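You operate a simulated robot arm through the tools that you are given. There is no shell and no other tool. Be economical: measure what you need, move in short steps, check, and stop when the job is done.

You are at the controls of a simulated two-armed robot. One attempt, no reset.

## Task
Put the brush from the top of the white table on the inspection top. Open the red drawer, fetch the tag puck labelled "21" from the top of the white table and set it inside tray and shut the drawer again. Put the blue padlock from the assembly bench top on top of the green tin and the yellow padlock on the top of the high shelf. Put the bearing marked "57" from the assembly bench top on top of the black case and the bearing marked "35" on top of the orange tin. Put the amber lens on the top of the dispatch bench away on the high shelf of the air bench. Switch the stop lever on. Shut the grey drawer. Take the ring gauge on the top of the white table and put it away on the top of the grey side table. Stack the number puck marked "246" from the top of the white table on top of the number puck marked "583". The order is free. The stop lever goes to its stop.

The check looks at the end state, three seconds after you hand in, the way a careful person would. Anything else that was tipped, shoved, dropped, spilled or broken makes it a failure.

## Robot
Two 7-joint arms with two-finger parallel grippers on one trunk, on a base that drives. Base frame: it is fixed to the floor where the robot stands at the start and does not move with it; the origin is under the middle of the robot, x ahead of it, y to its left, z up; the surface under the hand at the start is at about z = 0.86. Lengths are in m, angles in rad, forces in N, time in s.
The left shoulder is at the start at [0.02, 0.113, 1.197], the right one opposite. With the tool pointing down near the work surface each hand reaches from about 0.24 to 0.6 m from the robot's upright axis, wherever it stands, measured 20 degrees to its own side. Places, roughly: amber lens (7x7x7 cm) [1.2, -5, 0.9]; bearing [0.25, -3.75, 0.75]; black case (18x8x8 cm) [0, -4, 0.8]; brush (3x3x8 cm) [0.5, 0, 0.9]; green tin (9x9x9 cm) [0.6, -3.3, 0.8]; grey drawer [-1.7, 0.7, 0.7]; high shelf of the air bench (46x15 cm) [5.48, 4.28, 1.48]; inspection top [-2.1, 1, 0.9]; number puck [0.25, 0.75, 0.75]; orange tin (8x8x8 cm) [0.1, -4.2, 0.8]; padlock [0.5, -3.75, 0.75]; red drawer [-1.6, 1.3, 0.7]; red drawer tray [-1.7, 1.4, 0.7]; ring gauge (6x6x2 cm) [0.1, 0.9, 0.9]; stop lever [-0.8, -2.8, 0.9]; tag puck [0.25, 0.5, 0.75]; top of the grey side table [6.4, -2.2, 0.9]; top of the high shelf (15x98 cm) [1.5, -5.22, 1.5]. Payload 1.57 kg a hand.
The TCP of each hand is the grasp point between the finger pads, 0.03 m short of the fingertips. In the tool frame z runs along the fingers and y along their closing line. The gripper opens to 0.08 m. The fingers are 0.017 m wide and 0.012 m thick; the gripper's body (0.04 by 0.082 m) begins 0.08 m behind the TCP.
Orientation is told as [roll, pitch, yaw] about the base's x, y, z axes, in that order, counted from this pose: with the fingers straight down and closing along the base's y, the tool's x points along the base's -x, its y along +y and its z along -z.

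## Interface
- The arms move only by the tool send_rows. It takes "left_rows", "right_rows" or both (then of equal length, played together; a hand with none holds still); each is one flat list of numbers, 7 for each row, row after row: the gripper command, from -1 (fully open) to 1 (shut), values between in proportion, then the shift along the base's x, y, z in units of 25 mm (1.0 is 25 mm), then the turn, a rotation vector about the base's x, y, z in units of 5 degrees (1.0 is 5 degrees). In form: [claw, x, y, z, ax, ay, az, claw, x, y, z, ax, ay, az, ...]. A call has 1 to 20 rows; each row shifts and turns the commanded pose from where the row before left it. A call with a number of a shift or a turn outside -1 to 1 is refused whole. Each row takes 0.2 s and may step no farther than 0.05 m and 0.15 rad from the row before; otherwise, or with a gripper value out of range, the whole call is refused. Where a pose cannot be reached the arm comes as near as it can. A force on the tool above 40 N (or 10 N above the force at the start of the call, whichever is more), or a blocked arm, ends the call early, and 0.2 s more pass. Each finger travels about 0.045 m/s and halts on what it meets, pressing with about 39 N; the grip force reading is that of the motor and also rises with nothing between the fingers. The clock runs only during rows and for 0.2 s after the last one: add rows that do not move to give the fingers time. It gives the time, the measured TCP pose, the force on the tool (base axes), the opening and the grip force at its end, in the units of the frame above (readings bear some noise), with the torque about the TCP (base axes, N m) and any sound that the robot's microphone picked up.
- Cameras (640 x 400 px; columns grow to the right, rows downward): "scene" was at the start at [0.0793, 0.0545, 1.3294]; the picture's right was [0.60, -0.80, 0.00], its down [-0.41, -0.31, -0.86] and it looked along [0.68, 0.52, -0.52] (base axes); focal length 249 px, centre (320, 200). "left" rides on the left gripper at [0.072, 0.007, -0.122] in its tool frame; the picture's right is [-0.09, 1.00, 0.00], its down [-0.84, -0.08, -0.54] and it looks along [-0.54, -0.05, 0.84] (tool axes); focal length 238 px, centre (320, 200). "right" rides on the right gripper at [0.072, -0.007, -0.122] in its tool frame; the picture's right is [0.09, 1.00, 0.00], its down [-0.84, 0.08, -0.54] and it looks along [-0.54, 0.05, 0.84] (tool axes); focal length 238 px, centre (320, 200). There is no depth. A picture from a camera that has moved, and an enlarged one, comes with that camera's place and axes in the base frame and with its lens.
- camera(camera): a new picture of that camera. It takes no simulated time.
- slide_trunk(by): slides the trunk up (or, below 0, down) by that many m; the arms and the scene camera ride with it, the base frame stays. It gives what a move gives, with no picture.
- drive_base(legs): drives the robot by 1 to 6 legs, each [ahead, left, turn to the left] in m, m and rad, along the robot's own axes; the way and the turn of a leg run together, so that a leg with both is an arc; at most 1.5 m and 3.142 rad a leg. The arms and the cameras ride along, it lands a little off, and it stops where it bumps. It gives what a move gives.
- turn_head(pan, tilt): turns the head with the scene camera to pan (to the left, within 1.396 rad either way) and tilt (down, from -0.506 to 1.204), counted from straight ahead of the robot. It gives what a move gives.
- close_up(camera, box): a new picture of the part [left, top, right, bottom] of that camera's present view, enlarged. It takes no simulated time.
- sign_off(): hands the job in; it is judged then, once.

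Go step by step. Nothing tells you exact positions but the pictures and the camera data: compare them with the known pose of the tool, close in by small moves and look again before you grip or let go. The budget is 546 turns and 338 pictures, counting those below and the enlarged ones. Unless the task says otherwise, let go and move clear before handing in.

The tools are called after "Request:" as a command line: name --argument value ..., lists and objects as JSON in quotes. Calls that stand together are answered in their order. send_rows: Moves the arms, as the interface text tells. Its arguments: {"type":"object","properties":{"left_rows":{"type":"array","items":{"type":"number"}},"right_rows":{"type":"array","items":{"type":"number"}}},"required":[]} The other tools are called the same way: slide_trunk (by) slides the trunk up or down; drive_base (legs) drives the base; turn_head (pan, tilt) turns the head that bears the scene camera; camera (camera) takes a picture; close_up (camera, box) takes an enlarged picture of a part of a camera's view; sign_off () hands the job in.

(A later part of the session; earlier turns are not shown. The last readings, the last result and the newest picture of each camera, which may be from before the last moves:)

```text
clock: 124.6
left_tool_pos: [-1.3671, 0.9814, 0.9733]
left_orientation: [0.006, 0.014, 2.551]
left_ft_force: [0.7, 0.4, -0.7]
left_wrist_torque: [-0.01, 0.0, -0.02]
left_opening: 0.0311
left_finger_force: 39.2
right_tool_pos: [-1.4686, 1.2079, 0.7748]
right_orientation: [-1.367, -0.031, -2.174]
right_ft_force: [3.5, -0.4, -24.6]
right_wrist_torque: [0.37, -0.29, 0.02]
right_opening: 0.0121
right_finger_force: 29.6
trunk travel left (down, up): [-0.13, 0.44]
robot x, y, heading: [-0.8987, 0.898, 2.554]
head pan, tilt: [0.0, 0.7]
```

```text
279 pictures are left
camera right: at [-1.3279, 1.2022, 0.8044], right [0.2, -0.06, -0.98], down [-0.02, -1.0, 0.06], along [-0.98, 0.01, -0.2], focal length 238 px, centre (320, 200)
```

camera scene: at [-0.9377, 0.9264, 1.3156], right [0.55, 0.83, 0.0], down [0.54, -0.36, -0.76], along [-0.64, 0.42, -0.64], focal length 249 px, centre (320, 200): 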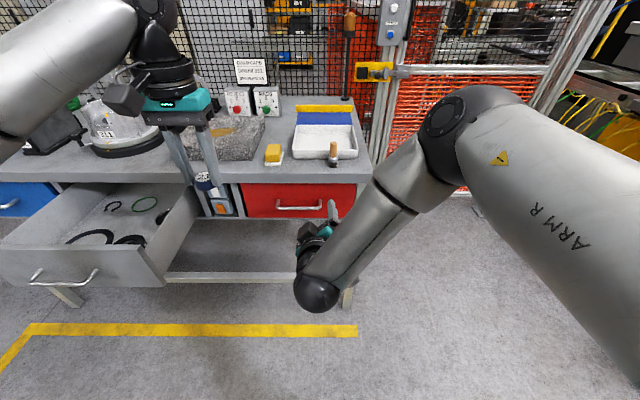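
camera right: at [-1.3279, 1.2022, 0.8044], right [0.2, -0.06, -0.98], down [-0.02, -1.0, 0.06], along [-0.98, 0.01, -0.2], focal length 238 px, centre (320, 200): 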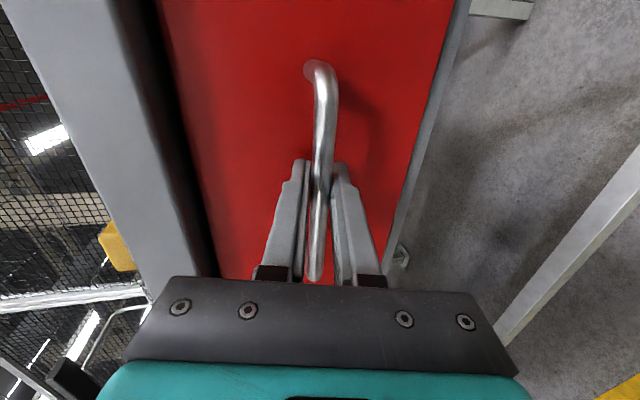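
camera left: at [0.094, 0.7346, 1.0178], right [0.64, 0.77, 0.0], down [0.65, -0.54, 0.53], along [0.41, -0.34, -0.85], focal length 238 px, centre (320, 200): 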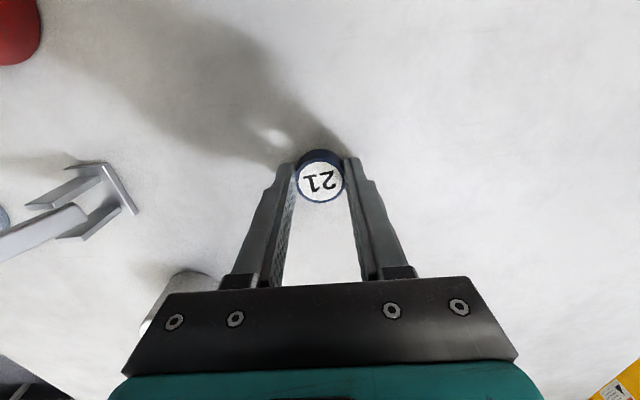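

Bar gripped. I relieve the vertical load and pull.

Request:
send_rows --right_rows '[1, 0, 0, -0.15, 0, 0, 0, 1, 0.6, -0.39, 0, 0, 0, 0, 1, 0.836, -0.549, 0, 0, 0, 0, 1, 0.836, -0.549, 0, 0, 0, 0]'

Request:
send_rows --right_rows '[1, 0.836, -0.549, 0, 0, 0, 0, 1, 0.836, -0.549, 0, 0, 0, 0, 1, 0.836, -0.549, 0, 0, 0, 0, 1, 0.836, -0.549, 0, 0, 0, 0, 1, 0, 0, 0, 0, 0, 0]'

Request:
camera --camera "scene"

```text
clock: 125.6
left_tool_pos: [-1.3661, 0.9805, 0.9729]
left_orientation: [0.006, 0.014, 2.552]
left_ft_force: [0.3, -0.7, -1.7]
left_wrist_torque: [0.0, 0.02, -0.01]
left_opening: 0.0316
left_finger_force: 39.1
right_tool_pos: [-1.4113, 1.1698, 0.7742]
right_orientation: [-1.367, -0.032, -2.178]
right_ft_force: [2.4, -0.1, -19.8]
right_wrist_torque: [0.47, -0.36, -0.22]
right_opening: 0.0123
right_finger_force: 29.5
trunk travel left (down, up): [-0.13, 0.44]
robot x, y, heading: [-0.8989, 0.9015, 2.555]
head pan, tilt: [0.0, 0.7]
```

```text
clock: 126.8
left_tool_pos: [-1.3658, 0.9802, 0.9741]
left_orientation: [0.003, 0.015, 2.551]
left_ft_force: [-0.4, 0.3, 0.0]
left_wrist_torque: [0.03, -0.05, 0.0]
left_opening: 0.0314
left_finger_force: 39.2
right_tool_pos: [-1.3276, 1.1147, 0.7751]
right_orientation: [-1.37, -0.034, -2.169]
right_ft_force: [-2.5, -5.4, -22.8]
right_wrist_torque: [0.37, -0.27, 0.06]
right_opening: 0.0123
right_finger_force: 29.2
trunk travel left (down, up): [-0.13, 0.44]
robot x, y, heading: [-0.9003, 0.9015, 2.549]
head pan, tilt: [0.0, 0.7]
```

```text
278 pictures are left
camera scene: at [-0.9806, 0.954, 1.1954], right [0.55, 0.83, 0.0], down [0.54, -0.36, -0.76], along [-0.64, 0.42, -0.65], focal length 249 px, centre (320, 200)
```

scene: 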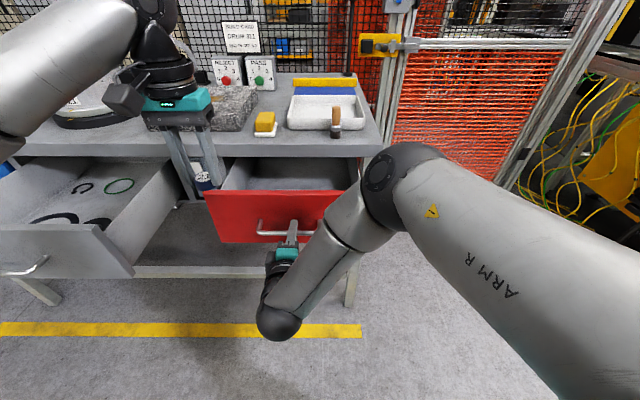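

Request:
send_rows --right_rows '[1, 0.836, -0.549, 0, 0, 0, 0, 1, 0.836, -0.549, 0, 0, 0, 0, 1, 0.6, -0.39, 0, 0, 0, 0, 1, 0, 0, 0, 0, 0, 0]'

Request:
close_up --camera "scene" --box '[140, 70, 400, 280]'

Request:
camera --camera "left"

```text
clock: 127.8
left_tool_pos: [-1.3665, 0.9792, 0.9739]
left_orientation: [0.004, 0.014, 2.552]
left_ft_force: [0.4, -0.2, -0.1]
left_wrist_torque: [-0.01, -0.02, 0.03]
left_opening: 0.0313
left_finger_force: 39.1
right_tool_pos: [-1.2727, 1.0765, 0.7751]
right_orientation: [-1.367, -0.033, -2.169]
right_ft_force: [-6.9, -11.4, -25.3]
right_wrist_torque: [0.4, -0.23, 0.11]
right_opening: 0.012
right_finger_force: 29.4
trunk travel left (down, up): [-0.13, 0.44]
robot x, y, heading: [-0.8983, 0.9021, 2.553]
head pan, tilt: [0.0, 0.7]
```

```text
1.90 times, centred on (270, 175) of scene
camera zoom: at [-0.9809, 0.9533, 1.1954], right [0.55, 0.83, 0.0], down [0.54, -0.36, -0.76], along [-0.64, 0.42, -0.65], focal length 475 px, centre (415, 248)
```

zoom: 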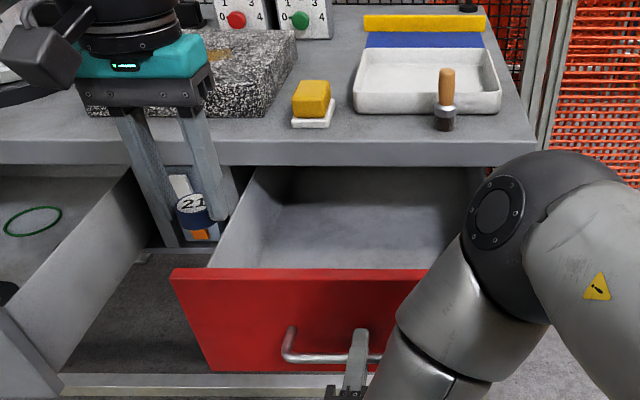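

```text
276 pictures are left
camera left: at [-1.3114, 0.9339, 1.0957], right [-0.63, -0.78, 0.0], down [-0.66, 0.54, 0.53], along [-0.41, 0.33, -0.85], focal length 238 px, centre (320, 200)
```

left: 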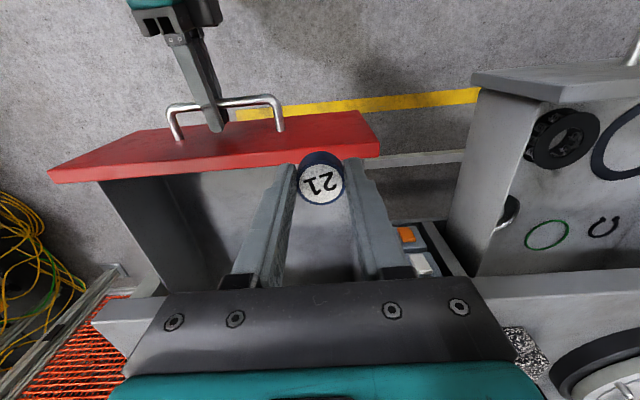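

The red drawer is open and empty; its inside is the tray. I bring the left hand with puck 21 over the interior.

Request:
send_rows --left_rows '[1, -0.035, 0.95, 0, 0, 0, 0, 1, -0.035, 0.95, 0, 0, 0, 0, 1, -0.035, 0.95, 0, 0, 0, 0, 1, -0.035, 0.95, 0, 0, 0, 0, 1, -0.035, 0.95, 0, 0, 0, 0, 1, -0.035, 0.95, 0, 0, 0, 0, 1, -0.035, 0.95, 0, 0, 0, 0, 1, 0, 0, -1, 0, 0, 0, 1, 0, 0, -1, 0, 0, 0, 1, 0, 0, 0, 0, 0, 0]'

Request:
camera --camera "left"

Request:
camera --camera "scene"

```text
clock: 130.0
left_tool_pos: [-1.3729, 1.1465, 0.9228]
left_orientation: [0.005, 0.011, 2.552]
left_ft_force: [-0.5, 0.0, -0.7]
left_wrist_torque: [-0.01, 0.01, 0.01]
left_opening: 0.0314
left_finger_force: 38.7
right_tool_pos: [-1.2714, 1.0774, 0.7756]
right_orientation: [-1.37, -0.03, -2.172]
right_ft_force: [-10.3, -15.9, -24.4]
right_wrist_torque: [0.37, -0.26, 0.18]
right_opening: 0.0121
right_finger_force: 29.2
trunk travel left (down, up): [-0.13, 0.44]
robot x, y, heading: [-0.8977, 0.9021, 2.556]
head pan, tilt: [0.0, 0.7]
```

```text
275 pictures are left
camera left: at [-1.3178, 1.1014, 1.0456], right [-0.63, -0.78, 0.0], down [-0.66, 0.53, 0.53], along [-0.41, 0.33, -0.85], focal length 238 px, centre (320, 200)
```

left: 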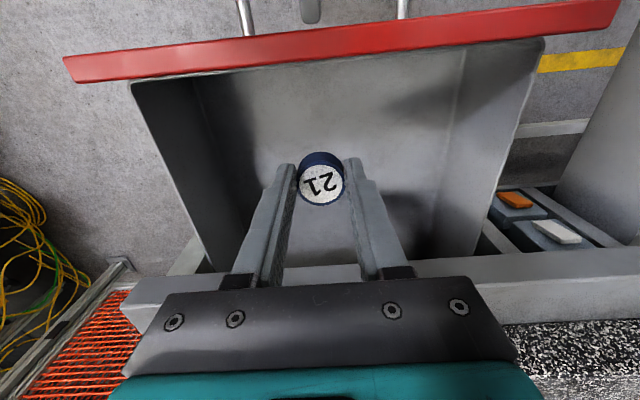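

```text
274 pictures are left
camera scene: at [-0.9812, 0.953, 1.1954], right [0.55, 0.83, 0.0], down [0.54, -0.36, -0.76], along [-0.64, 0.42, -0.65], focal length 249 px, centre (320, 200)
```

scene: 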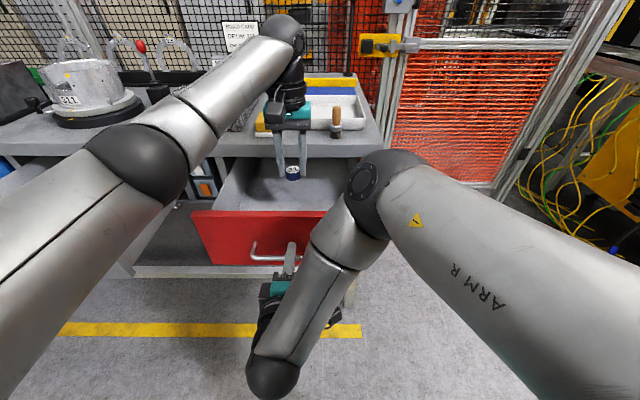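

Clearances look fine. I lower the puck into the drawer in steps.

Request:
send_rows --left_rows '[1, 0, 0, -1, 0, 0, 0, 1, 0, 0, -1, 0, 0, 0, 1, 0, 0, -1, 0, 0, 0, 1, 0, 0, -1, 0, 0, 0, 1, 0, 0, -0.6, 0, 0, 0, 1, 0, 0, 0, 0, 0, 0]'

Request:
camera --camera "left"

Request:
close_up --camera "scene" --box '[180, 100, 400, 240]'

```text
clock: 131.4
left_tool_pos: [-1.3725, 1.1451, 0.8079]
left_orientation: [0.005, 0.014, 2.551]
left_ft_force: [0.2, -0.1, -0.6]
left_wrist_torque: [-0.01, 0.03, 0.02]
left_opening: 0.0315
left_finger_force: 39.3
right_tool_pos: [-1.2714, 1.0784, 0.7755]
right_orientation: [-1.37, -0.032, -2.172]
right_ft_force: [-10.6, -15.5, -23.9]
right_wrist_torque: [0.39, -0.26, 0.16]
right_opening: 0.0123
right_finger_force: 29.2
trunk travel left (down, up): [-0.13, 0.44]
robot x, y, heading: [-0.8942, 0.903, 2.555]
head pan, tilt: [0.0, 0.7]
```

```text
273 pictures are left
camera left: at [-1.3176, 1.0998, 0.9304], right [-0.63, -0.78, 0.0], down [-0.66, 0.53, 0.53], along [-0.41, 0.33, -0.85], focal length 238 px, centre (320, 200)
```

left: 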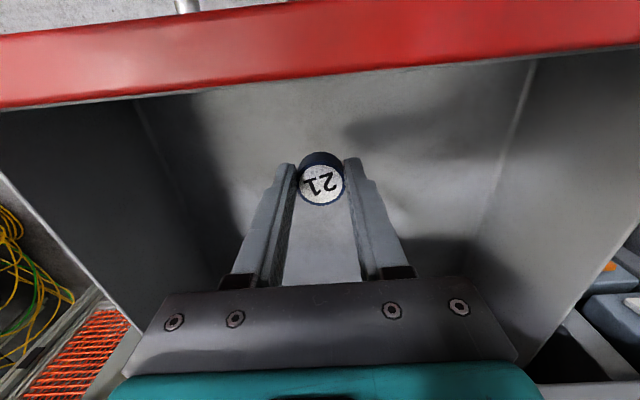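

```text
2.86 times, centred on (290, 170) of scene
camera zoom: at [-0.9811, 0.953, 1.1954], right [0.55, 0.83, 0.0], down [0.54, -0.36, -0.76], along [-0.64, 0.42, -0.65], focal length 712 px, centre (406, 286)
```

zoom: 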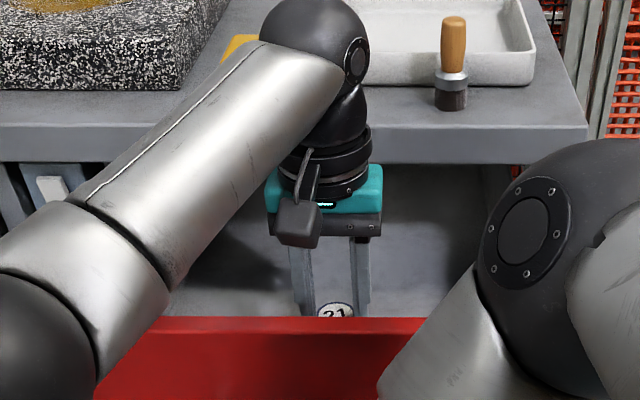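

Request:
send_rows --left_rows '[1, 0, 0, -0.8, 0, 0, 0, 1, 0, 0, -0.3, 0, 0, 0, 1, 0, 0, -0.2, 0, 0, 0, 1, 0, 0, -0.2, 0, 0, 0, 1, 0, 0, -0.2, 0, 0, 0]'

```text
clock: 132.6
left_tool_pos: [-1.3732, 1.1472, 0.7655]
left_orientation: [0.001, 0.013, 2.552]
left_ft_force: [0.0, 0.7, -0.3]
left_wrist_torque: [0.0, 0.0, 0.02]
left_opening: 0.0316
left_finger_force: 39.4
right_tool_pos: [-1.2722, 1.0768, 0.7758]
right_orientation: [-1.369, -0.031, -2.17]
right_ft_force: [-10.5, -16.0, -23.5]
right_wrist_torque: [0.43, -0.26, 0.13]
right_opening: 0.012
right_finger_force: 29.1
trunk travel left (down, up): [-0.13, 0.44]
robot x, y, heading: [-0.9008, 0.9022, 2.556]
head pan, tilt: [0.0, 0.7]
```

Request:
send_rows --left_rows '[1, 0, 0, -0.2, 0, 0, 0, 1, 0, 0, -0.2, 0, 0, 0, 1, 0, 0, -0.2, 0, 0, 0, 1, 0, 0, -0.2, 0, 0, 0, 1, 0, 0, -0.2, 0, 0, 0]'

Request:
camera --camera "left"

```text
clock: 133.8
left_tool_pos: [-1.3723, 1.1458, 0.7412]
left_orientation: [0.003, 0.014, 2.552]
left_ft_force: [0.8, -0.5, 1.7]
left_wrist_torque: [-0.04, -0.06, 0.01]
left_opening: 0.0317
left_finger_force: 39.0
right_tool_pos: [-1.2709, 1.0773, 0.7751]
right_orientation: [-1.368, -0.034, -2.172]
right_ft_force: [-11.4, -14.8, -24.5]
right_wrist_torque: [0.4, -0.28, 0.12]
right_opening: 0.012
right_finger_force: 29.1
trunk travel left (down, up): [-0.13, 0.44]
robot x, y, heading: [-0.8982, 0.9019, 2.559]
head pan, tilt: [0.0, 0.7]
```

```text
271 pictures are left
camera left: at [-1.3176, 1.1005, 0.8636], right [-0.63, -0.78, 0.0], down [-0.66, 0.53, 0.53], along [-0.41, 0.33, -0.85], focal length 238 px, centre (320, 200)
```

left: 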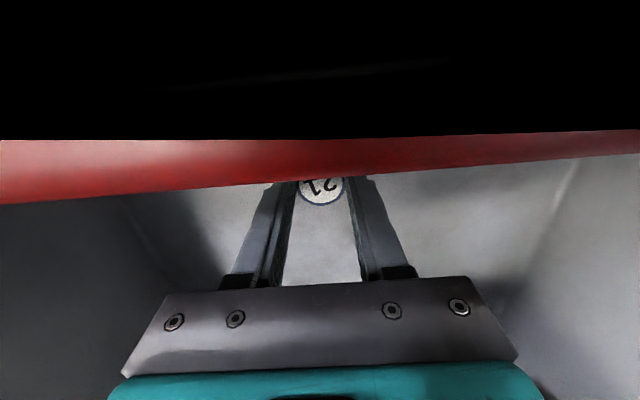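

The left hand camera is close to the drawer front; I check clearances.

Request:
close_up --camera "scene" --box '[180, 100, 400, 240]'

Request:
camera --camera "right"

```text
2.86 times, centred on (290, 170) of scene
camera zoom: at [-0.981, 0.953, 1.1954], right [0.55, 0.83, 0.0], down [0.54, -0.36, -0.76], along [-0.64, 0.42, -0.65], focal length 712 px, centre (406, 286)
```

zoom: 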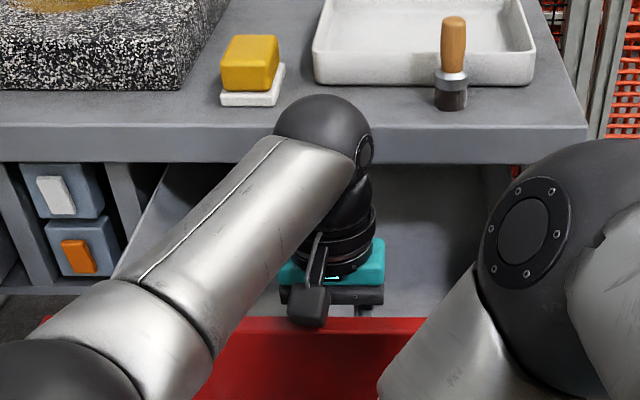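

```text
269 pictures are left
camera right: at [-1.1325, 1.072, 0.8043], right [0.2, -0.06, -0.98], down [-0.02, -1.0, 0.06], along [-0.98, 0.01, -0.2], focal length 238 px, centre (320, 200)
```

right: 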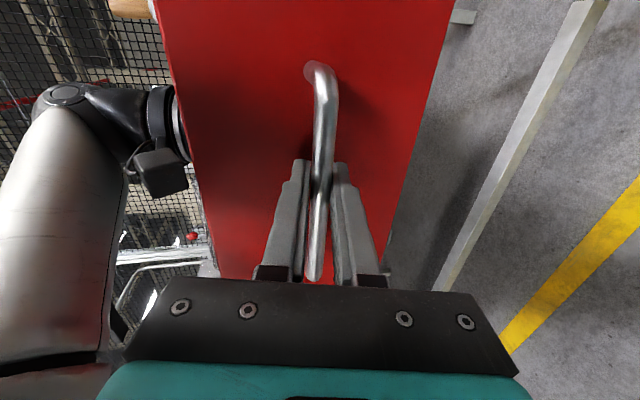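

I raise slightly, shift 3 cm deeper (away from the drawer front), then lower again to contact.

Request:
send_rows --left_rows '[1, 0, 0, 0.3, 0, 0, 0, 1, -0.5, 0.33, 0, 0, 0, 0, 1, -0.5, 0.33, 0, 0, 0, 0, 1, 0, 0, -0.3, 0, 0, 0, 1, 0, 0, -0.1, 0, 0, 0, 1, 0, 0, 0, 0, 0, 0]'

Request:
camera --camera "left"

```text
clock: 135.2
left_tool_pos: [-1.3926, 1.1567, 0.7408]
left_orientation: [0.006, 0.009, 2.552]
left_ft_force: [0.8, -3.4, 13.1]
left_wrist_torque: [-0.05, -0.03, 0.01]
left_opening: 0.0311
left_finger_force: 39.4
left hand out of reach, approached as far as the arm can: row 3
right_tool_pos: [-1.2715, 1.0777, 0.7756]
right_orientation: [-1.367, -0.031, -2.17]
right_ft_force: [-12.4, -12.2, -27.0]
right_wrist_torque: [0.36, -0.25, 0.17]
right_opening: 0.0123
right_finger_force: 29.1
trunk travel left (down, up): [-0.13, 0.44]
robot x, y, heading: [-0.8966, 0.9009, 2.559]
head pan, tilt: [0.0, 0.7]
```

```text
268 pictures are left
camera left: at [-1.3382, 1.11, 0.8632], right [-0.63, -0.78, 0.0], down [-0.65, 0.54, 0.53], along [-0.42, 0.33, -0.85], focal length 238 px, centre (320, 200)
```

left: 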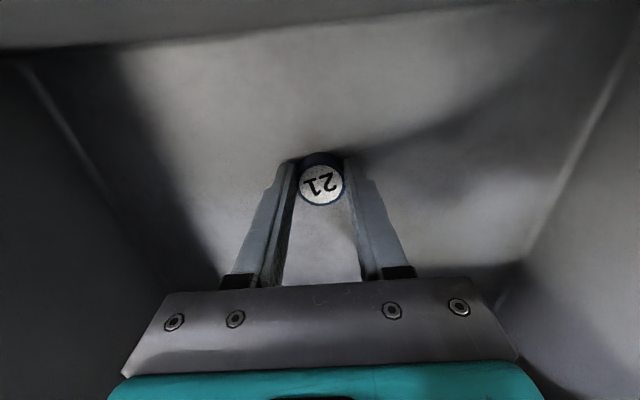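

Puck is on the drawer floor. I release and rise.

Request:
send_rows --left_rows '[1, 0, 0, 0.08, 0, 0, 0, 0.2, 0, 0, 0, 0, 0, 0, -0.3, 0, 0, 0, 0, 0, 0, -0.3, 0, 0, 0, 0, 0, 0, -0.3, 0, 0, 0.5, 0, 0, 0, -0.3, 0, 0, 1, 0, 0, 0, -0.3, 0, 0, 1, 0, 0, 0, -0.3, 0, 0, 1, 0, 0, 0, -0.3, 0, 0, 1, 0, 0, 0, -0.3, 0, 0, 1, 0, 0, 0, -0.3, 0, 0, 1, 0, 0, 0, -0.3, 0, 0, 1, 0, 0, 0, -0.3, 0, 0, 1, 0, 0, 0, -0.3, 0, 0, 0, 0, 0, 0]'

Request:
camera --camera "left"

```text
clock: 138.2
left_tool_pos: [-1.3944, 1.1567, 0.9528]
left_orientation: [0.003, 0.013, 2.552]
left_ft_force: [0.0, -0.6, 0.6]
left_wrist_torque: [0.03, 0.01, -0.01]
left_opening: 0.052
left_finger_force: 0.0
right_tool_pos: [-1.2715, 1.0781, 0.7751]
right_orientation: [-1.368, -0.033, -2.171]
right_ft_force: [-8.1, -13.5, -24.3]
right_wrist_torque: [0.38, -0.24, 0.12]
right_opening: 0.0118
right_finger_force: 29.4
trunk travel left (down, up): [-0.13, 0.44]
robot x, y, heading: [-0.8977, 0.8986, 2.559]
head pan, tilt: [0.0, 0.7]
```

```text
267 pictures are left
camera left: at [-1.3395, 1.111, 1.0759], right [-0.63, -0.78, 0.0], down [-0.66, 0.54, 0.53], along [-0.41, 0.33, -0.85], focal length 238 px, centre (320, 200)
```

left: 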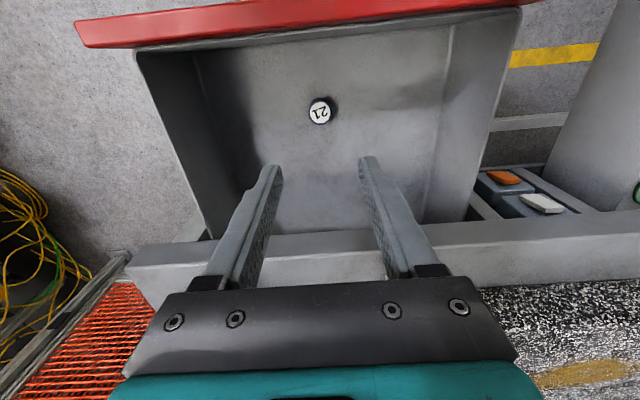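

Puck 21 lies in the drawer. I retract the left hand and push the red drawer shut with the right.

Request:
send_rows --left_rows '[-0.3, 0.3, -0.9, 0.8, 0, 0, 0, -0.3, 0.3, -0.9, 0.8, 0, 0, 0, -0.3, 0.3, -0.9, 0.8, 0, 0, 0, -0.3, 0.3, -0.9, 0, 0, 0, 0, -0.3, 0.3, -0.9, 0, 0, 0, 0, -0.3, 0.3, -0.9, 0, 0, 0, 0, -0.3, 0, 0, 0, 0, 0, 0]'

Request:
send_rows --right_rows '[1, -0.836, 0.549, 0, 0, 0, 0, 1, -0.836, 0.549, 0, 0, 0, 0, 1, -0.836, 0.549, 0, 0, 0, 0, 1, -0.836, 0.549, 0, 0, 0, 0, 1, -0.836, 0.549, 0, 0, 0, 0, 1, -0.836, 0.549, 0, 0, 0, 0, 1, -0.836, 0.549, 0, 0, 0, 0, 1, -0.836, 0.549, 0, 0, 0, 0, 1, -0.836, 0.549, 0, 0, 0, 0, 1, 0, 0, 0, 0, 0, 0]'

Request:
camera --camera "scene"

```text
clock: 139.8
left_tool_pos: [-1.3492, 1.0216, 1.0131]
left_orientation: [0.002, 0.014, 2.552]
left_ft_force: [-0.1, 0.8, 0.1]
left_wrist_torque: [-0.02, 0.03, -0.01]
left_opening: 0.0519
left_finger_force: 0.1
left hand out of reach, approached as far as the arm can: row 1
right_tool_pos: [-1.2719, 1.0799, 0.7748]
right_orientation: [-1.369, -0.032, -2.171]
right_ft_force: [-6.6, -10.6, -24.3]
right_wrist_torque: [0.38, -0.28, 0.02]
right_opening: 0.0123
right_finger_force: 29.3
trunk travel left (down, up): [-0.13, 0.44]
robot x, y, heading: [-0.9006, 0.8991, 2.557]
head pan, tilt: [0.0, 0.7]
```

```text
clock: 142.0
left_tool_pos: [-1.3488, 1.0235, 1.0135]
left_orientation: [0.005, 0.014, 2.552]
left_ft_force: [0.5, -0.3, 0.5]
left_wrist_torque: [0.0, 0.01, 0.01]
left_opening: 0.0521
left_finger_force: 0.0
right_tool_pos: [-1.4595, 1.205, 0.7752]
right_orientation: [-1.371, -0.031, -2.183]
right_ft_force: [4.5, 7.1, -20.4]
right_wrist_torque: [0.43, -0.36, -0.03]
right_opening: 0.0124
right_finger_force: 29.4
trunk travel left (down, up): [-0.13, 0.44]
robot x, y, heading: [-0.8995, 0.8976, 2.555]
head pan, tilt: [0.0, 0.7]
```

```text
266 pictures are left
camera scene: at [-0.9801, 0.9554, 1.1954], right [0.55, 0.83, 0.0], down [0.54, -0.36, -0.76], along [-0.64, 0.42, -0.65], focal length 249 px, centre (320, 200)
```

scene: 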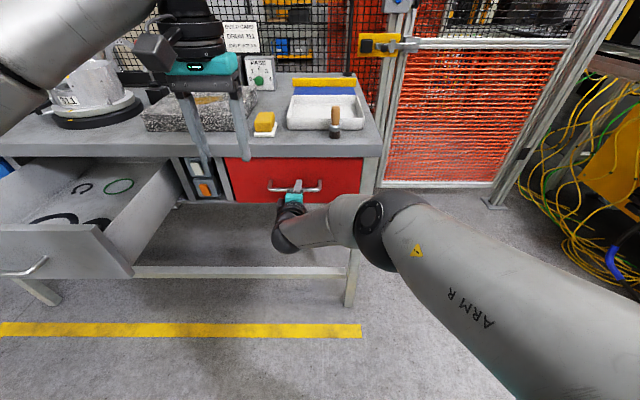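

Request:
send_rows --right_rows '[1, -0.35, 0.23, 0, 0, 0, 0, 1, -0.25, 0.16, 0, 0, 0, 0, 1, -0.2, 0.13, 0, 0, 0, 0, 1, 0, 0, 0, 0, 0, 0]'

Request:
close_up --camera "scene" --box '[200, 120, 400, 230]'

```text
clock: 142.8
left_tool_pos: [-1.3455, 1.0221, 1.015]
left_orientation: [0.006, 0.009, 2.551]
left_ft_force: [-0.6, -0.1, -0.1]
left_wrist_torque: [0.01, 0.0, 0.0]
left_opening: 0.0519
left_finger_force: 0.0
right_tool_pos: [-1.4746, 1.2088, 0.7735]
right_orientation: [-1.373, -0.029, -2.174]
right_ft_force: [13.3, -3.2, 4.7]
right_wrist_torque: [0.95, 0.35, -0.3]
right_opening: 0.012
right_finger_force: 29.1
trunk travel left (down, up): [-0.13, 0.44]
robot x, y, heading: [-0.8952, 0.9046, 2.554]
head pan, tilt: [0.0, 0.7]
stopped in row 3 (right hand): the force on the tool passed its limit at 60 N (the readings are from after the stop); the commanded pose is now the measured one
```

```text
3.20 times, centred on (300, 175) of scene
camera zoom: at [-0.9767, 0.9529, 1.196], right [0.55, 0.83, 0.0], down [0.54, -0.36, -0.77], along [-0.64, 0.42, -0.64], focal length 797 px, centre (384, 280)
```

zoom: 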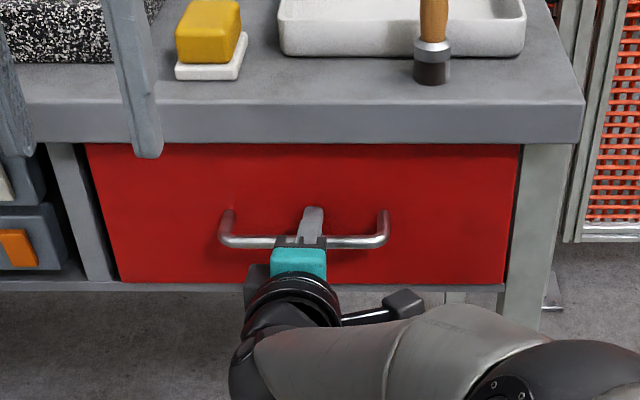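

Red drawer shut. I release the handle, retract, and drive left to face the grey drawer.

Request:
send_rows --right_rows '[-0.6, 0, 0, 0, 0, 0, 0, -0.6, 0, 0, 0, 0, 0, 0, -0.6, 0, 0, 0, 0, 0, 0, -0.6, 0, 0, 0, 0, 0, 0, -0.6, 0.836, -0.549, 0, 0, 0, 0, -0.6, 0.836, -0.549, 0, 0, 0, 0, -0.6, 0.836, -0.549, 0, 0, 0, 0, -0.6, 0.836, -0.549, 0, 0, 0, 0, 0.9, 0.836, -0.549, 0, 0, 0, 0, 0.9, 0.836, -0.549, 0, 0, 0, 0, 0.9, 0, 0, 0, 0, 0, 0, 0.9, 0, 0, 0, 0, 0, 0]'

Request:
drive_base --legs '[[-0.3, 0, 0], [0, 0.5, 0]]'

Request:
camera --camera "scene"

```text
clock: 145.4
left_tool_pos: [-1.3469, 1.0217, 1.0138]
left_orientation: [0.005, 0.013, 2.551]
left_ft_force: [0.4, -0.1, 0.5]
left_wrist_torque: [-0.01, 0.01, 0.04]
left_opening: 0.0518
left_finger_force: 0.0
right_tool_pos: [-1.3499, 1.1288, 0.7712]
right_orientation: [-1.37, -0.034, -2.172]
right_ft_force: [0.8, -0.3, -0.1]
right_wrist_torque: [-0.02, -0.02, 0.04]
right_opening: 0.004
right_finger_force: 0.1
trunk travel left (down, up): [-0.13, 0.44]
robot x, y, heading: [-0.8994, 0.8991, 2.553]
head pan, tilt: [0.0, 0.7]
```

```text
clock: 150.0
left_tool_pos: [-1.3717, 0.4375, 1.0142]
left_orientation: [0.005, 0.014, 2.554]
left_ft_force: [0.0, -0.6, -0.2]
left_wrist_torque: [0.0, 0.02, -0.02]
left_opening: 0.0518
left_finger_force: 0.0
right_tool_pos: [-1.3741, 0.5439, 0.7724]
right_orientation: [-1.37, -0.034, -2.171]
right_ft_force: [0.6, 0.5, 0.6]
right_wrist_torque: [0.01, 0.01, 0.01]
right_opening: 0.0041
right_finger_force: 0.1
trunk travel left (down, up): [-0.13, 0.44]
robot x, y, heading: [-0.9221, 0.3176, 2.552]
head pan, tilt: [0.0, 0.7]
```

```text
264 pictures are left
camera scene: at [-1.0019, 0.369, 1.1956], right [0.55, 0.83, 0.0], down [0.54, -0.36, -0.76], along [-0.64, 0.42, -0.64], focal length 249 px, centre (320, 200)
```

scene: 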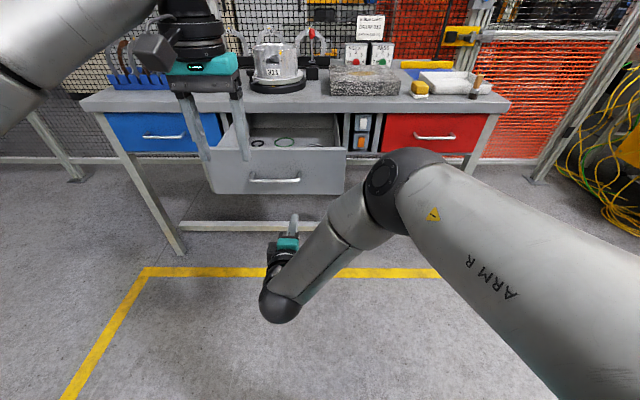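

I raise the right fist to just above the grey drawer's handle line and drive left/forward to near contact.

Request:
send_rows --right_rows '[1, 0, 0, 0.8, 0, 0, 0, 1, 0, 0, 0.8, 0, 0, 0, 1, 0, 0, 0, 0, 0, 0]'

Request:
drive_base --legs '[[0.14, 0.07, 0]]'

Request:
camera --camera "scene"

Request:
camera --camera "right"

```text
clock: 150.8
left_tool_pos: [-1.3703, 0.438, 1.0147]
left_orientation: [0.005, 0.013, 2.552]
left_ft_force: [0.5, 0.0, -0.8]
left_wrist_torque: [0.02, -0.01, 0.0]
left_opening: 0.052
left_finger_force: 0.0
right_tool_pos: [-1.3719, 0.5429, 0.8122]
right_orientation: [-1.369, -0.032, -2.169]
right_ft_force: [0.0, 1.9, -0.1]
right_wrist_torque: [0.0, -0.02, 0.03]
right_opening: 0.0002
right_finger_force: 20.8
trunk travel left (down, up): [-0.13, 0.44]
robot x, y, heading: [-0.9214, 0.3202, 2.553]
head pan, tilt: [0.0, 0.7]
```

```text
clock: 152.2
left_tool_pos: [-1.526, 0.4533, 1.0137]
left_orientation: [0.005, 0.012, 2.553]
left_ft_force: [0.1, -0.9, 0.6]
left_wrist_torque: [0.0, -0.01, 0.0]
left_opening: 0.0519
left_finger_force: 0.1
right_tool_pos: [-1.5266, 0.5607, 0.8117]
right_orientation: [-1.368, -0.033, -2.168]
right_ft_force: [-0.4, -0.3, 1.1]
right_wrist_torque: [-0.02, -0.01, 0.02]
right_opening: 0.0003
right_finger_force: 21.6
trunk travel left (down, up): [-0.13, 0.44]
robot x, y, heading: [-1.0767, 0.3345, 2.556]
head pan, tilt: [0.0, 0.7]
```

```text
263 pictures are left
camera scene: at [-1.1563, 0.3874, 1.1955], right [0.55, 0.83, 0.0], down [0.54, -0.36, -0.76], along [-0.64, 0.42, -0.64], focal length 249 px, centre (320, 200)
```

scene: 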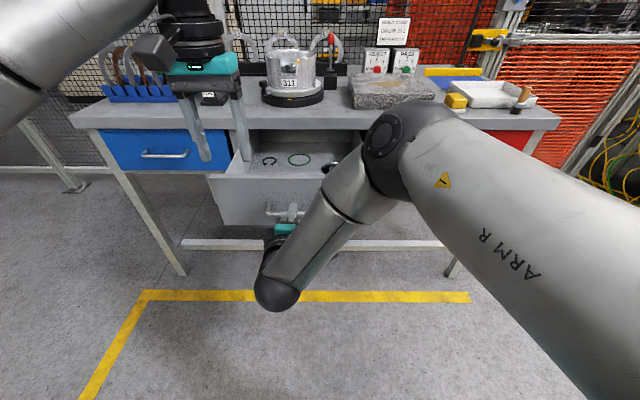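

```text
262 pictures are left
camera right: at [-1.3874, 0.5554, 0.841], right [0.2, -0.06, -0.98], down [-0.02, -1.0, 0.06], along [-0.98, 0.01, -0.2], focal length 238 px, centre (320, 200)
```

right: 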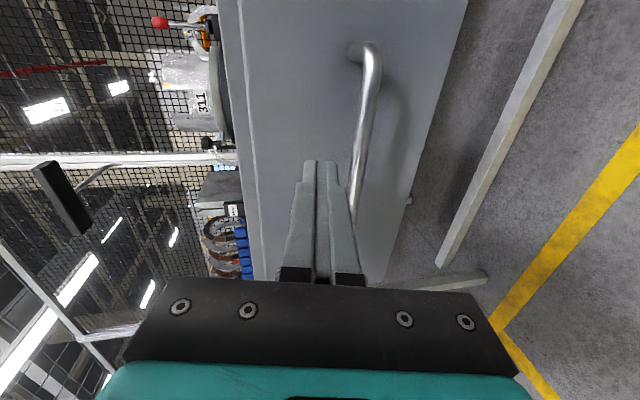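

Fist is just above the handle. I centre it 3 cm to the right and push forward with the arm.

Request:
send_rows --right_rows '[1, 0.64, 1, 0, 0, 0, 0, 1, -0.5, 0.33, 0, 0, 0, 0, 1, -0.836, 0.549, 0, 0, 0, 0, 1, -0.836, 0.549, 0, 0, 0, 0, 1, -0.836, 0.549, 0, 0, 0, 0, 1, 0, 0, 0, 0, 0, 0]'

Request:
camera --camera "right"

```text
clock: 153.6
left_tool_pos: [-1.5256, 0.4547, 1.0142]
left_orientation: [0.006, 0.013, 2.553]
left_ft_force: [-0.1, 0.2, 1.0]
left_wrist_torque: [-0.03, 0.02, 0.02]
left_opening: 0.052
left_finger_force: 0.1
right_tool_pos: [-1.5872, 0.6346, 0.8114]
right_orientation: [-1.37, -0.035, -2.169]
right_ft_force: [-0.2, 0.4, -0.1]
right_wrist_torque: [0.0, -0.02, 0.01]
right_opening: 0.0
right_finger_force: 21.3
trunk travel left (down, up): [-0.13, 0.44]
robot x, y, heading: [-1.0724, 0.3364, 2.558]
head pan, tilt: [0.0, 0.7]
```

```text
261 pictures are left
camera right: at [-1.4464, 0.6292, 0.8407], right [0.2, -0.06, -0.98], down [-0.02, -1.0, 0.06], along [-0.98, 0.01, -0.2], focal length 238 px, centre (320, 200)
```

right: 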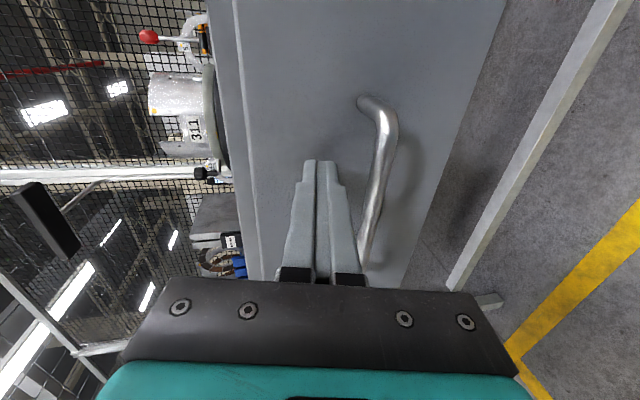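

Request:
drive_base --legs '[[0.12, 0, 0]]'

Request:
camera --camera "right"

Request:
camera --camera "scene"

```text
clock: 154.8
left_tool_pos: [-1.626, 0.5209, 1.0142]
left_orientation: [0.007, 0.013, 2.553]
left_ft_force: [-0.5, -0.1, 0.1]
left_wrist_torque: [-0.01, 0.0, -0.01]
left_opening: 0.0523
left_finger_force: 0.0
right_tool_pos: [-1.6845, 0.7006, 0.8111]
right_orientation: [-1.369, -0.034, -2.17]
right_ft_force: [0.2, 0.4, -0.2]
right_wrist_torque: [0.0, -0.02, 0.01]
right_opening: 0.0002
right_finger_force: 20.8
trunk travel left (down, up): [-0.13, 0.44]
robot x, y, heading: [-1.1762, 0.3978, 2.556]
head pan, tilt: [0.0, 0.7]
```

```text
260 pictures are left
camera right: at [-1.5456, 0.6954, 0.8404], right [0.2, -0.06, -0.98], down [-0.02, -1.0, 0.06], along [-0.98, 0.01, -0.2], focal length 238 px, centre (320, 200)
```

right: 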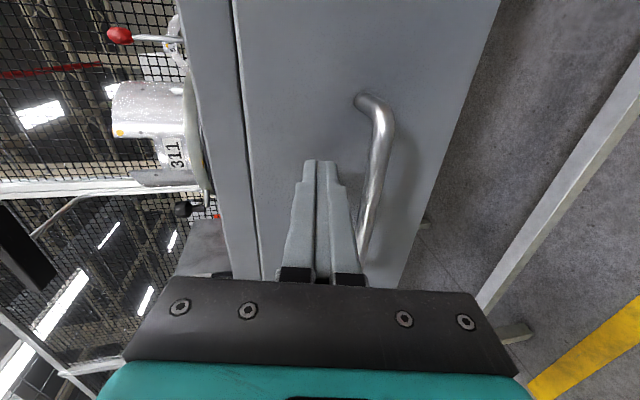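

```text
259 pictures are left
camera scene: at [-1.2557, 0.4536, 1.1955], right [0.55, 0.83, 0.0], down [0.54, -0.36, -0.76], along [-0.64, 0.42, -0.64], focal length 249 px, centre (320, 200)
```

scene: 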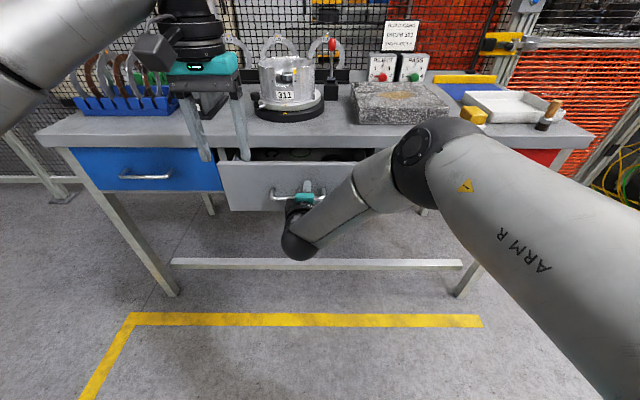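

The drawer is closing. I drive a bit further, then finish with the arm.

Request:
drive_base --legs '[[0.08, 0, 0]]'

Request:
send_rows --right_rows '[1, -0.42, 0.27, 0, 0, 0, 0, 1, -0.42, 0.27, 0, 0, 0, 0, 1, -0.42, 0.27, 0, 0, 0, 0, 1, -0.42, 0.27, 0, 0, 0, 0, 1, -0.42, 0.27, 0, 0, 0, 0, 1, 0, 0, 0, 0, 0, 0]'

Request:
camera --camera "right"

```text
clock: 155.9
left_tool_pos: [-1.6918, 0.5641, 1.0149]
left_orientation: [0.007, 0.012, 2.553]
left_ft_force: [-0.1, 0.5, 0.7]
left_wrist_torque: [0.0, 0.0, 0.01]
left_opening: 0.0518
left_finger_force: 0.0
right_tool_pos: [-1.7513, 0.7441, 0.8106]
right_orientation: [-1.369, -0.032, -2.17]
right_ft_force: [0.2, 0.6, 0.0]
right_wrist_torque: [0.02, 0.05, -0.01]
right_opening: 0.0001
right_finger_force: 21.5
trunk travel left (down, up): [-0.13, 0.44]
robot x, y, heading: [-1.2397, 0.4463, 2.557]
head pan, tilt: [0.0, 0.7]
```

```text
clock: 156.8
left_tool_pos: [-1.6855, 0.5621, 1.0176]
left_orientation: [0.008, 0.007, 2.553]
left_ft_force: [-0.6, 0.0, -0.1]
left_wrist_torque: [-0.01, 0.05, 0.01]
left_opening: 0.0521
left_finger_force: 0.0
right_tool_pos: [-1.7777, 0.7625, 0.8115]
right_orientation: [-1.368, -0.033, -2.171]
right_ft_force: [32.8, -10.9, 16.4]
right_wrist_torque: [0.34, 0.61, -0.22]
right_opening: 0.0
right_finger_force: 21.2
trunk travel left (down, up): [-0.13, 0.44]
robot x, y, heading: [-1.2345, 0.4447, 2.553]
head pan, tilt: [0.0, 0.7]
stopped in row 4 (right hand): the force on the tool passed its limit at 55 N (the readings are from after the stop); the commanded pose is now the measured one
```

```text
258 pictures are left
camera right: at [-1.6383, 0.7559, 0.8407], right [0.2, -0.06, -0.98], down [-0.02, -1.0, 0.06], along [-0.98, 0.01, -0.2], focal length 238 px, centre (320, 200)
```

right: 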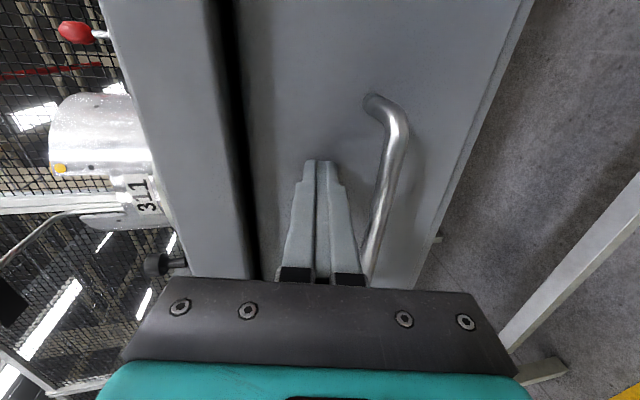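

Grey drawer hit its stop. I retract, back off and restore trunk height, then verify.

Request:
send_rows --right_rows '[1, 0.836, -0.549, 0, 0, 0, 0, 1, 0.836, -0.549, 0, 0, 0, 0, 1, 0, 0, 0, 0, 0, 0]'

Request:
drive_base --legs '[[-0.45, -0.2, 0]]'

Request:
slide_trunk --by 0.12

Request:
send_rows --right_rows '[0.5, 0, 0, 0.5, -0.549, -0.836, 0, 0.5, 0, 0, 0.5, -0.549, -0.836, 0, 0, 0, 0, 0.5, -0.549, -0.836, 0, 0, 0, 0, 0.5, -0.549, -0.836, 0, 0, 0, 0, 0.5, -0.549, -0.836, 0, 0, 0, 0, 0.5, -0.549, -0.836, 0, 0, 0, 0, 0.5, -0.549, -0.836, 0, 0, 0, 0, 0.5, -0.549, -0.836, 0, 0, 0, 0, 0.5, -0.549, -0.836, 0, 0, 0, 0, 0.5, -0.549, -0.836, 0, 0, 0, 0, 0, -0.549, -0.836, 0, 0, 0, 0, 0, -0.549, -0.836, 0, 0, 0, 0, 0, -0.549, -0.836, 0, 0, 0, 0, 0, -0.549, -0.836, 0, 0, 0, 0, 0, -0.549, -0.836, 0, 0, 0, 0, 0, -0.549, -0.836, 0, 0, 0, 0, 0, 0, 0, 0]'

Request:
camera --camera "scene"

```text
clock: 157.6
left_tool_pos: [-1.6901, 0.5652, 1.0141]
left_orientation: [0.004, 0.011, 2.554]
left_ft_force: [-0.1, 0.0, -0.8]
left_wrist_torque: [-0.03, -0.03, 0.01]
left_opening: 0.0519
left_finger_force: 0.1
right_tool_pos: [-1.7391, 0.7351, 0.8068]
right_orientation: [-1.361, -0.034, -2.172]
right_ft_force: [0.4, -0.4, -1.6]
right_wrist_torque: [-0.03, 0.02, 0.02]
right_opening: 0.0
right_finger_force: 21.6
trunk travel left (down, up): [-0.13, 0.44]
robot x, y, heading: [-1.2411, 0.4455, 2.561]
head pan, tilt: [0.0, 0.7]
```

```text
clock: 160.5
left_tool_pos: [-1.2078, 0.4811, 1.0143]
left_orientation: [0.005, 0.011, 2.559]
left_ft_force: [0.2, 0.5, -0.1]
left_wrist_torque: [0.0, -0.02, 0.01]
left_opening: 0.0518
left_finger_force: 0.2
right_tool_pos: [-1.2591, 0.6526, 0.807]
right_orientation: [-1.361, -0.034, -2.164]
right_ft_force: [0.2, -0.4, 1.0]
right_wrist_torque: [-0.05, -0.01, -0.03]
right_opening: 0.0
right_finger_force: 21.4
trunk travel left (down, up): [-0.13, 0.44]
robot x, y, heading: [-0.7587, 0.3603, 2.561]
head pan, tilt: [0.0, 0.7]
```

```text
clock: 162.0
left_tool_pos: [-1.2082, 0.48, 1.1343]
left_orientation: [0.004, 0.014, 2.558]
left_ft_force: [-0.2, -0.7, -0.1]
left_wrist_torque: [0.02, 0.01, 0.03]
left_opening: 0.0521
left_finger_force: 0.1
right_tool_pos: [-1.2593, 0.6524, 0.9275]
right_orientation: [-1.361, -0.035, -2.164]
right_ft_force: [0.2, 0.1, 0.4]
right_wrist_torque: [0.01, 0.02, -0.02]
right_opening: 0.0002
right_finger_force: 21.4
trunk travel left (down, up): [-0.25, 0.32]
robot x, y, heading: [-0.7612, 0.3643, 2.565]
head pan, tilt: [0.0, 0.7]
```

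```text
clock: 165.6
left_tool_pos: [-1.2089, 0.4798, 1.134]
left_orientation: [0.004, 0.013, 2.558]
left_ft_force: [0.3, 0.7, -0.7]
left_wrist_torque: [0.01, -0.02, 0.02]
left_opening: 0.0522
left_finger_force: 0.1
right_tool_pos: [-1.2327, 0.6257, 1.0272]
right_orientation: [-0.683, -0.024, -2.188]
right_ft_force: [0.3, -0.2, -0.5]
right_wrist_torque: [-0.05, 0.0, -0.01]
right_opening: 0.0402
right_finger_force: 0.1
right hand out of reach, approached as far as the arm can: row 8, 9, 10, 11, 12, 13, 14, 15, 16
trunk travel left (down, up): [-0.25, 0.32]
robot x, y, heading: [-0.7598, 0.3627, 2.566]
head pan, tilt: [0.0, 0.7]
```

```text
257 pictures are left
camera scene: at [-0.8385, 0.4149, 1.3156], right [0.55, 0.84, 0.0], down [0.54, -0.35, -0.76], along [-0.64, 0.42, -0.64], focal length 249 px, centre (320, 200)
```

scene: 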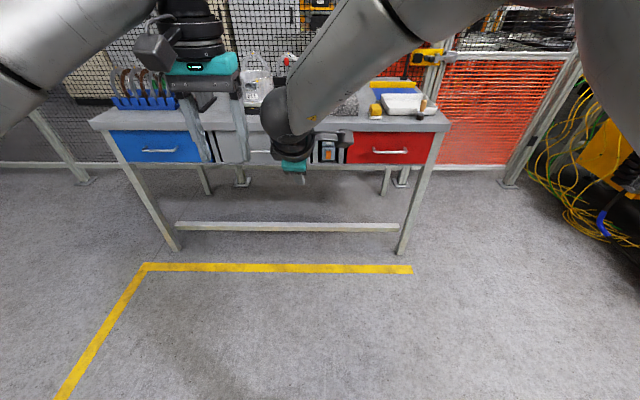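

All drawers look shut. I unwind the right wrist: roll about the tool axis, then tilt down the rest.

Request:
send_rows --right_rows '[0, 0, 0, 0, -0.527, 0.346, -0.777, 0, 0, 0, 0, -0.527, 0.346, -0.777, 0, 0, 0, 0, -0.527, 0.346, -0.777, 0, 0, 0, 0, -0.527, 0.346, -0.777, 0, 0, 0, 0, -0.527, 0.346, -0.777, 0, 0, 0, 0, -0.527, 0.346, -0.777, 0, 0, 0, 0, -0.527, 0.346, -0.777, 0, 0, 0, 0, -0.527, 0.346, -0.777, 0, 0, 0, 0, -0.527, 0.346, -0.777, 0, 0, 0, 0, -0.549, -0.836, 0, 0, 0, 0, 0, -0.549, -0.836, 0, 0, 0, 0, 0, -0.549, -0.836, 0, 0, 0, 0, 0, -0.549, -0.836, 0, 0, 0, 0, 0, -0.549, -0.836, 0, 0, 0, 0, 0, -0.549, -0.836, 0, 0, 0, 0, 0, -0.549, -0.836, 0, 0, 0, 0, 0, -0.45, -0.69, 0, 0, 0, 0, 0, 0, 0, 0]'

```text
clock: 169.4
left_tool_pos: [-1.208, 0.4807, 1.1354]
left_orientation: [0.006, 0.012, 2.558]
left_ft_force: [0.3, -0.1, -0.9]
left_wrist_torque: [-0.01, -0.02, 0.0]
left_opening: 0.0521
left_finger_force: 0.0
right_tool_pos: [-1.213, 0.6413, 1.0339]
right_orientation: [-0.095, -0.107, -2.979]
right_ft_force: [0.2, 0.3, 0.8]
right_wrist_torque: [0.02, 0.01, -0.01]
right_opening: 0.0402
right_finger_force: 0.1
right hand out of reach, approached as far as the arm can: row 16, 17
trunk travel left (down, up): [-0.25, 0.32]
robot x, y, heading: [-0.7568, 0.3617, 2.566]
head pan, tilt: [0.0, 0.7]
```

Request:
send_rows --right_rows '[0, 0, 0, 0, 0, 0, -1, 0, 0, 0, 0, 0, 0, -1, 0, 0, 0, 0, 0, 0, -1, 0, 0, 0, 0, 0, 0, -1, 0, 0, 0, 0, 0, 0, -1, 0, 0, 0, 0, 0, 0, -1, 0, 0, 0, 0, 0, 0, -1, 0, 0, 0, 0, 0, 0, -1, 0, 0, 0, 0, 0, 0, -0.47, 0, 0, 0, 0, -0.79, -0.22, 0, 0, 0, 0, 0, -0.79, -0.22, 0, 0, 0, 0, 0, 0, 0, 0]'

```text
clock: 172.0
left_tool_pos: [-1.208, 0.4808, 1.1346]
left_orientation: [0.005, 0.013, 2.559]
left_ft_force: [-0.5, 0.3, -0.3]
left_wrist_torque: [0.01, 0.01, -0.02]
left_opening: 0.0521
left_finger_force: 0.0
right_tool_pos: [-1.2138, 0.6402, 1.0342]
right_orientation: [-0.001, 0.004, 2.559]
right_ft_force: [-0.7, 0.3, 0.8]
right_wrist_torque: [0.04, -0.03, 0.01]
right_opening: 0.04
right_finger_force: 0.1
trunk travel left (down, up): [-0.25, 0.32]
robot x, y, heading: [-0.7579, 0.3626, 2.56]
head pan, tilt: [0.0, 0.7]
```

Wrist is straight again. Quick close check of the bench.

Request:
close_up --camera "scene" --box '[80, 50, 480, 270]'

```text
1.60 times, centred on (280, 160) of scene
camera zoom: at [-0.8385, 0.415, 1.3156], right [0.55, 0.84, 0.0], down [0.54, -0.35, -0.76], along [-0.64, 0.42, -0.64], focal length 399 px, centre (384, 264)
```

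zoom: 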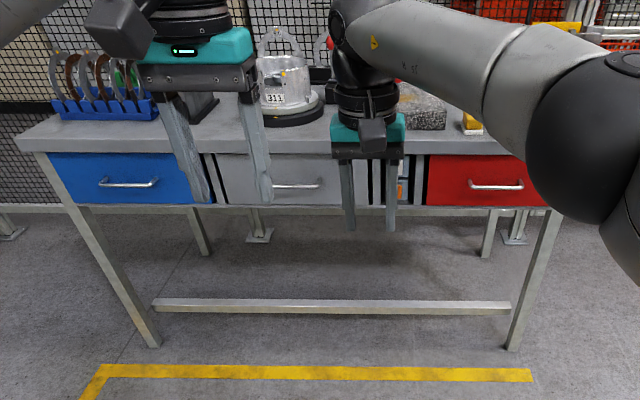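

Drawers are shut. Now the ring gauge: I turn round and slide along to the white table's left end.

Request:
drive_base --legs '[[0, 0, 3.12], [0, 0.85, 0]]'

Request:
camera --camera "left"

Request:
camera --camera "scene"

```text
clock: 183.7
left_tool_pos: [0.1775, 0.9189, 1.1345]
left_orientation: [0.006, 0.012, -0.617]
left_ft_force: [-0.5, -0.1, -0.4]
left_wrist_torque: [0.0, 0.05, -0.02]
left_opening: 0.052
left_finger_force: 0.0
right_tool_pos: [0.1763, 0.757, 1.035]
right_orientation: [-0.002, 0.001, -0.615]
right_ft_force: [0.5, 0.0, -0.1]
right_wrist_torque: [-0.03, 0.0, 0.0]
right_opening: 0.04
right_finger_force: 0.1
trunk travel left (down, up): [-0.25, 0.32]
robot x, y, heading: [-0.2712, 1.0526, -0.619]
head pan, tilt: [0.0, 0.7]
```

```text
255 pictures are left
camera left: at [0.1234, 0.9626, 1.2571], right [0.65, 0.76, 0.0], down [0.64, -0.55, 0.53], along [0.41, -0.34, -0.85], focal length 238 px, centre (320, 200)
```

left: 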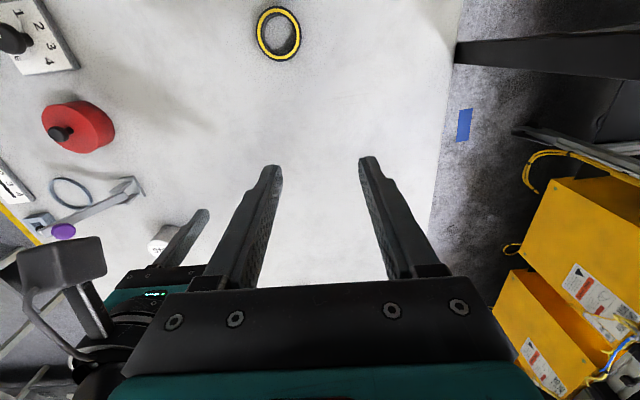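

```text
254 pictures are left
camera scene: at [-0.1949, 0.9971, 1.3156], right [-0.58, -0.82, 0.0], down [-0.53, 0.37, -0.76], along [0.62, -0.44, -0.64], focal length 249 px, centre (320, 200)
```

scene: 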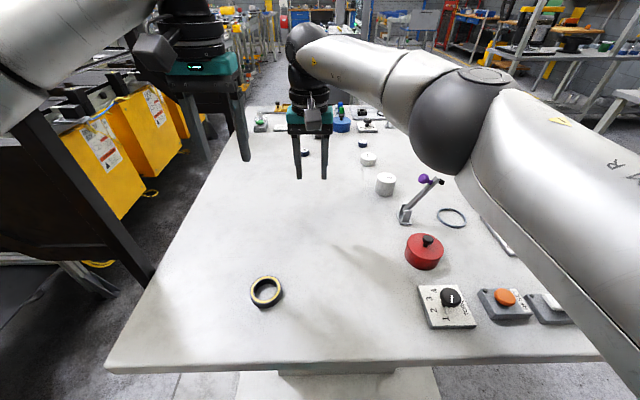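

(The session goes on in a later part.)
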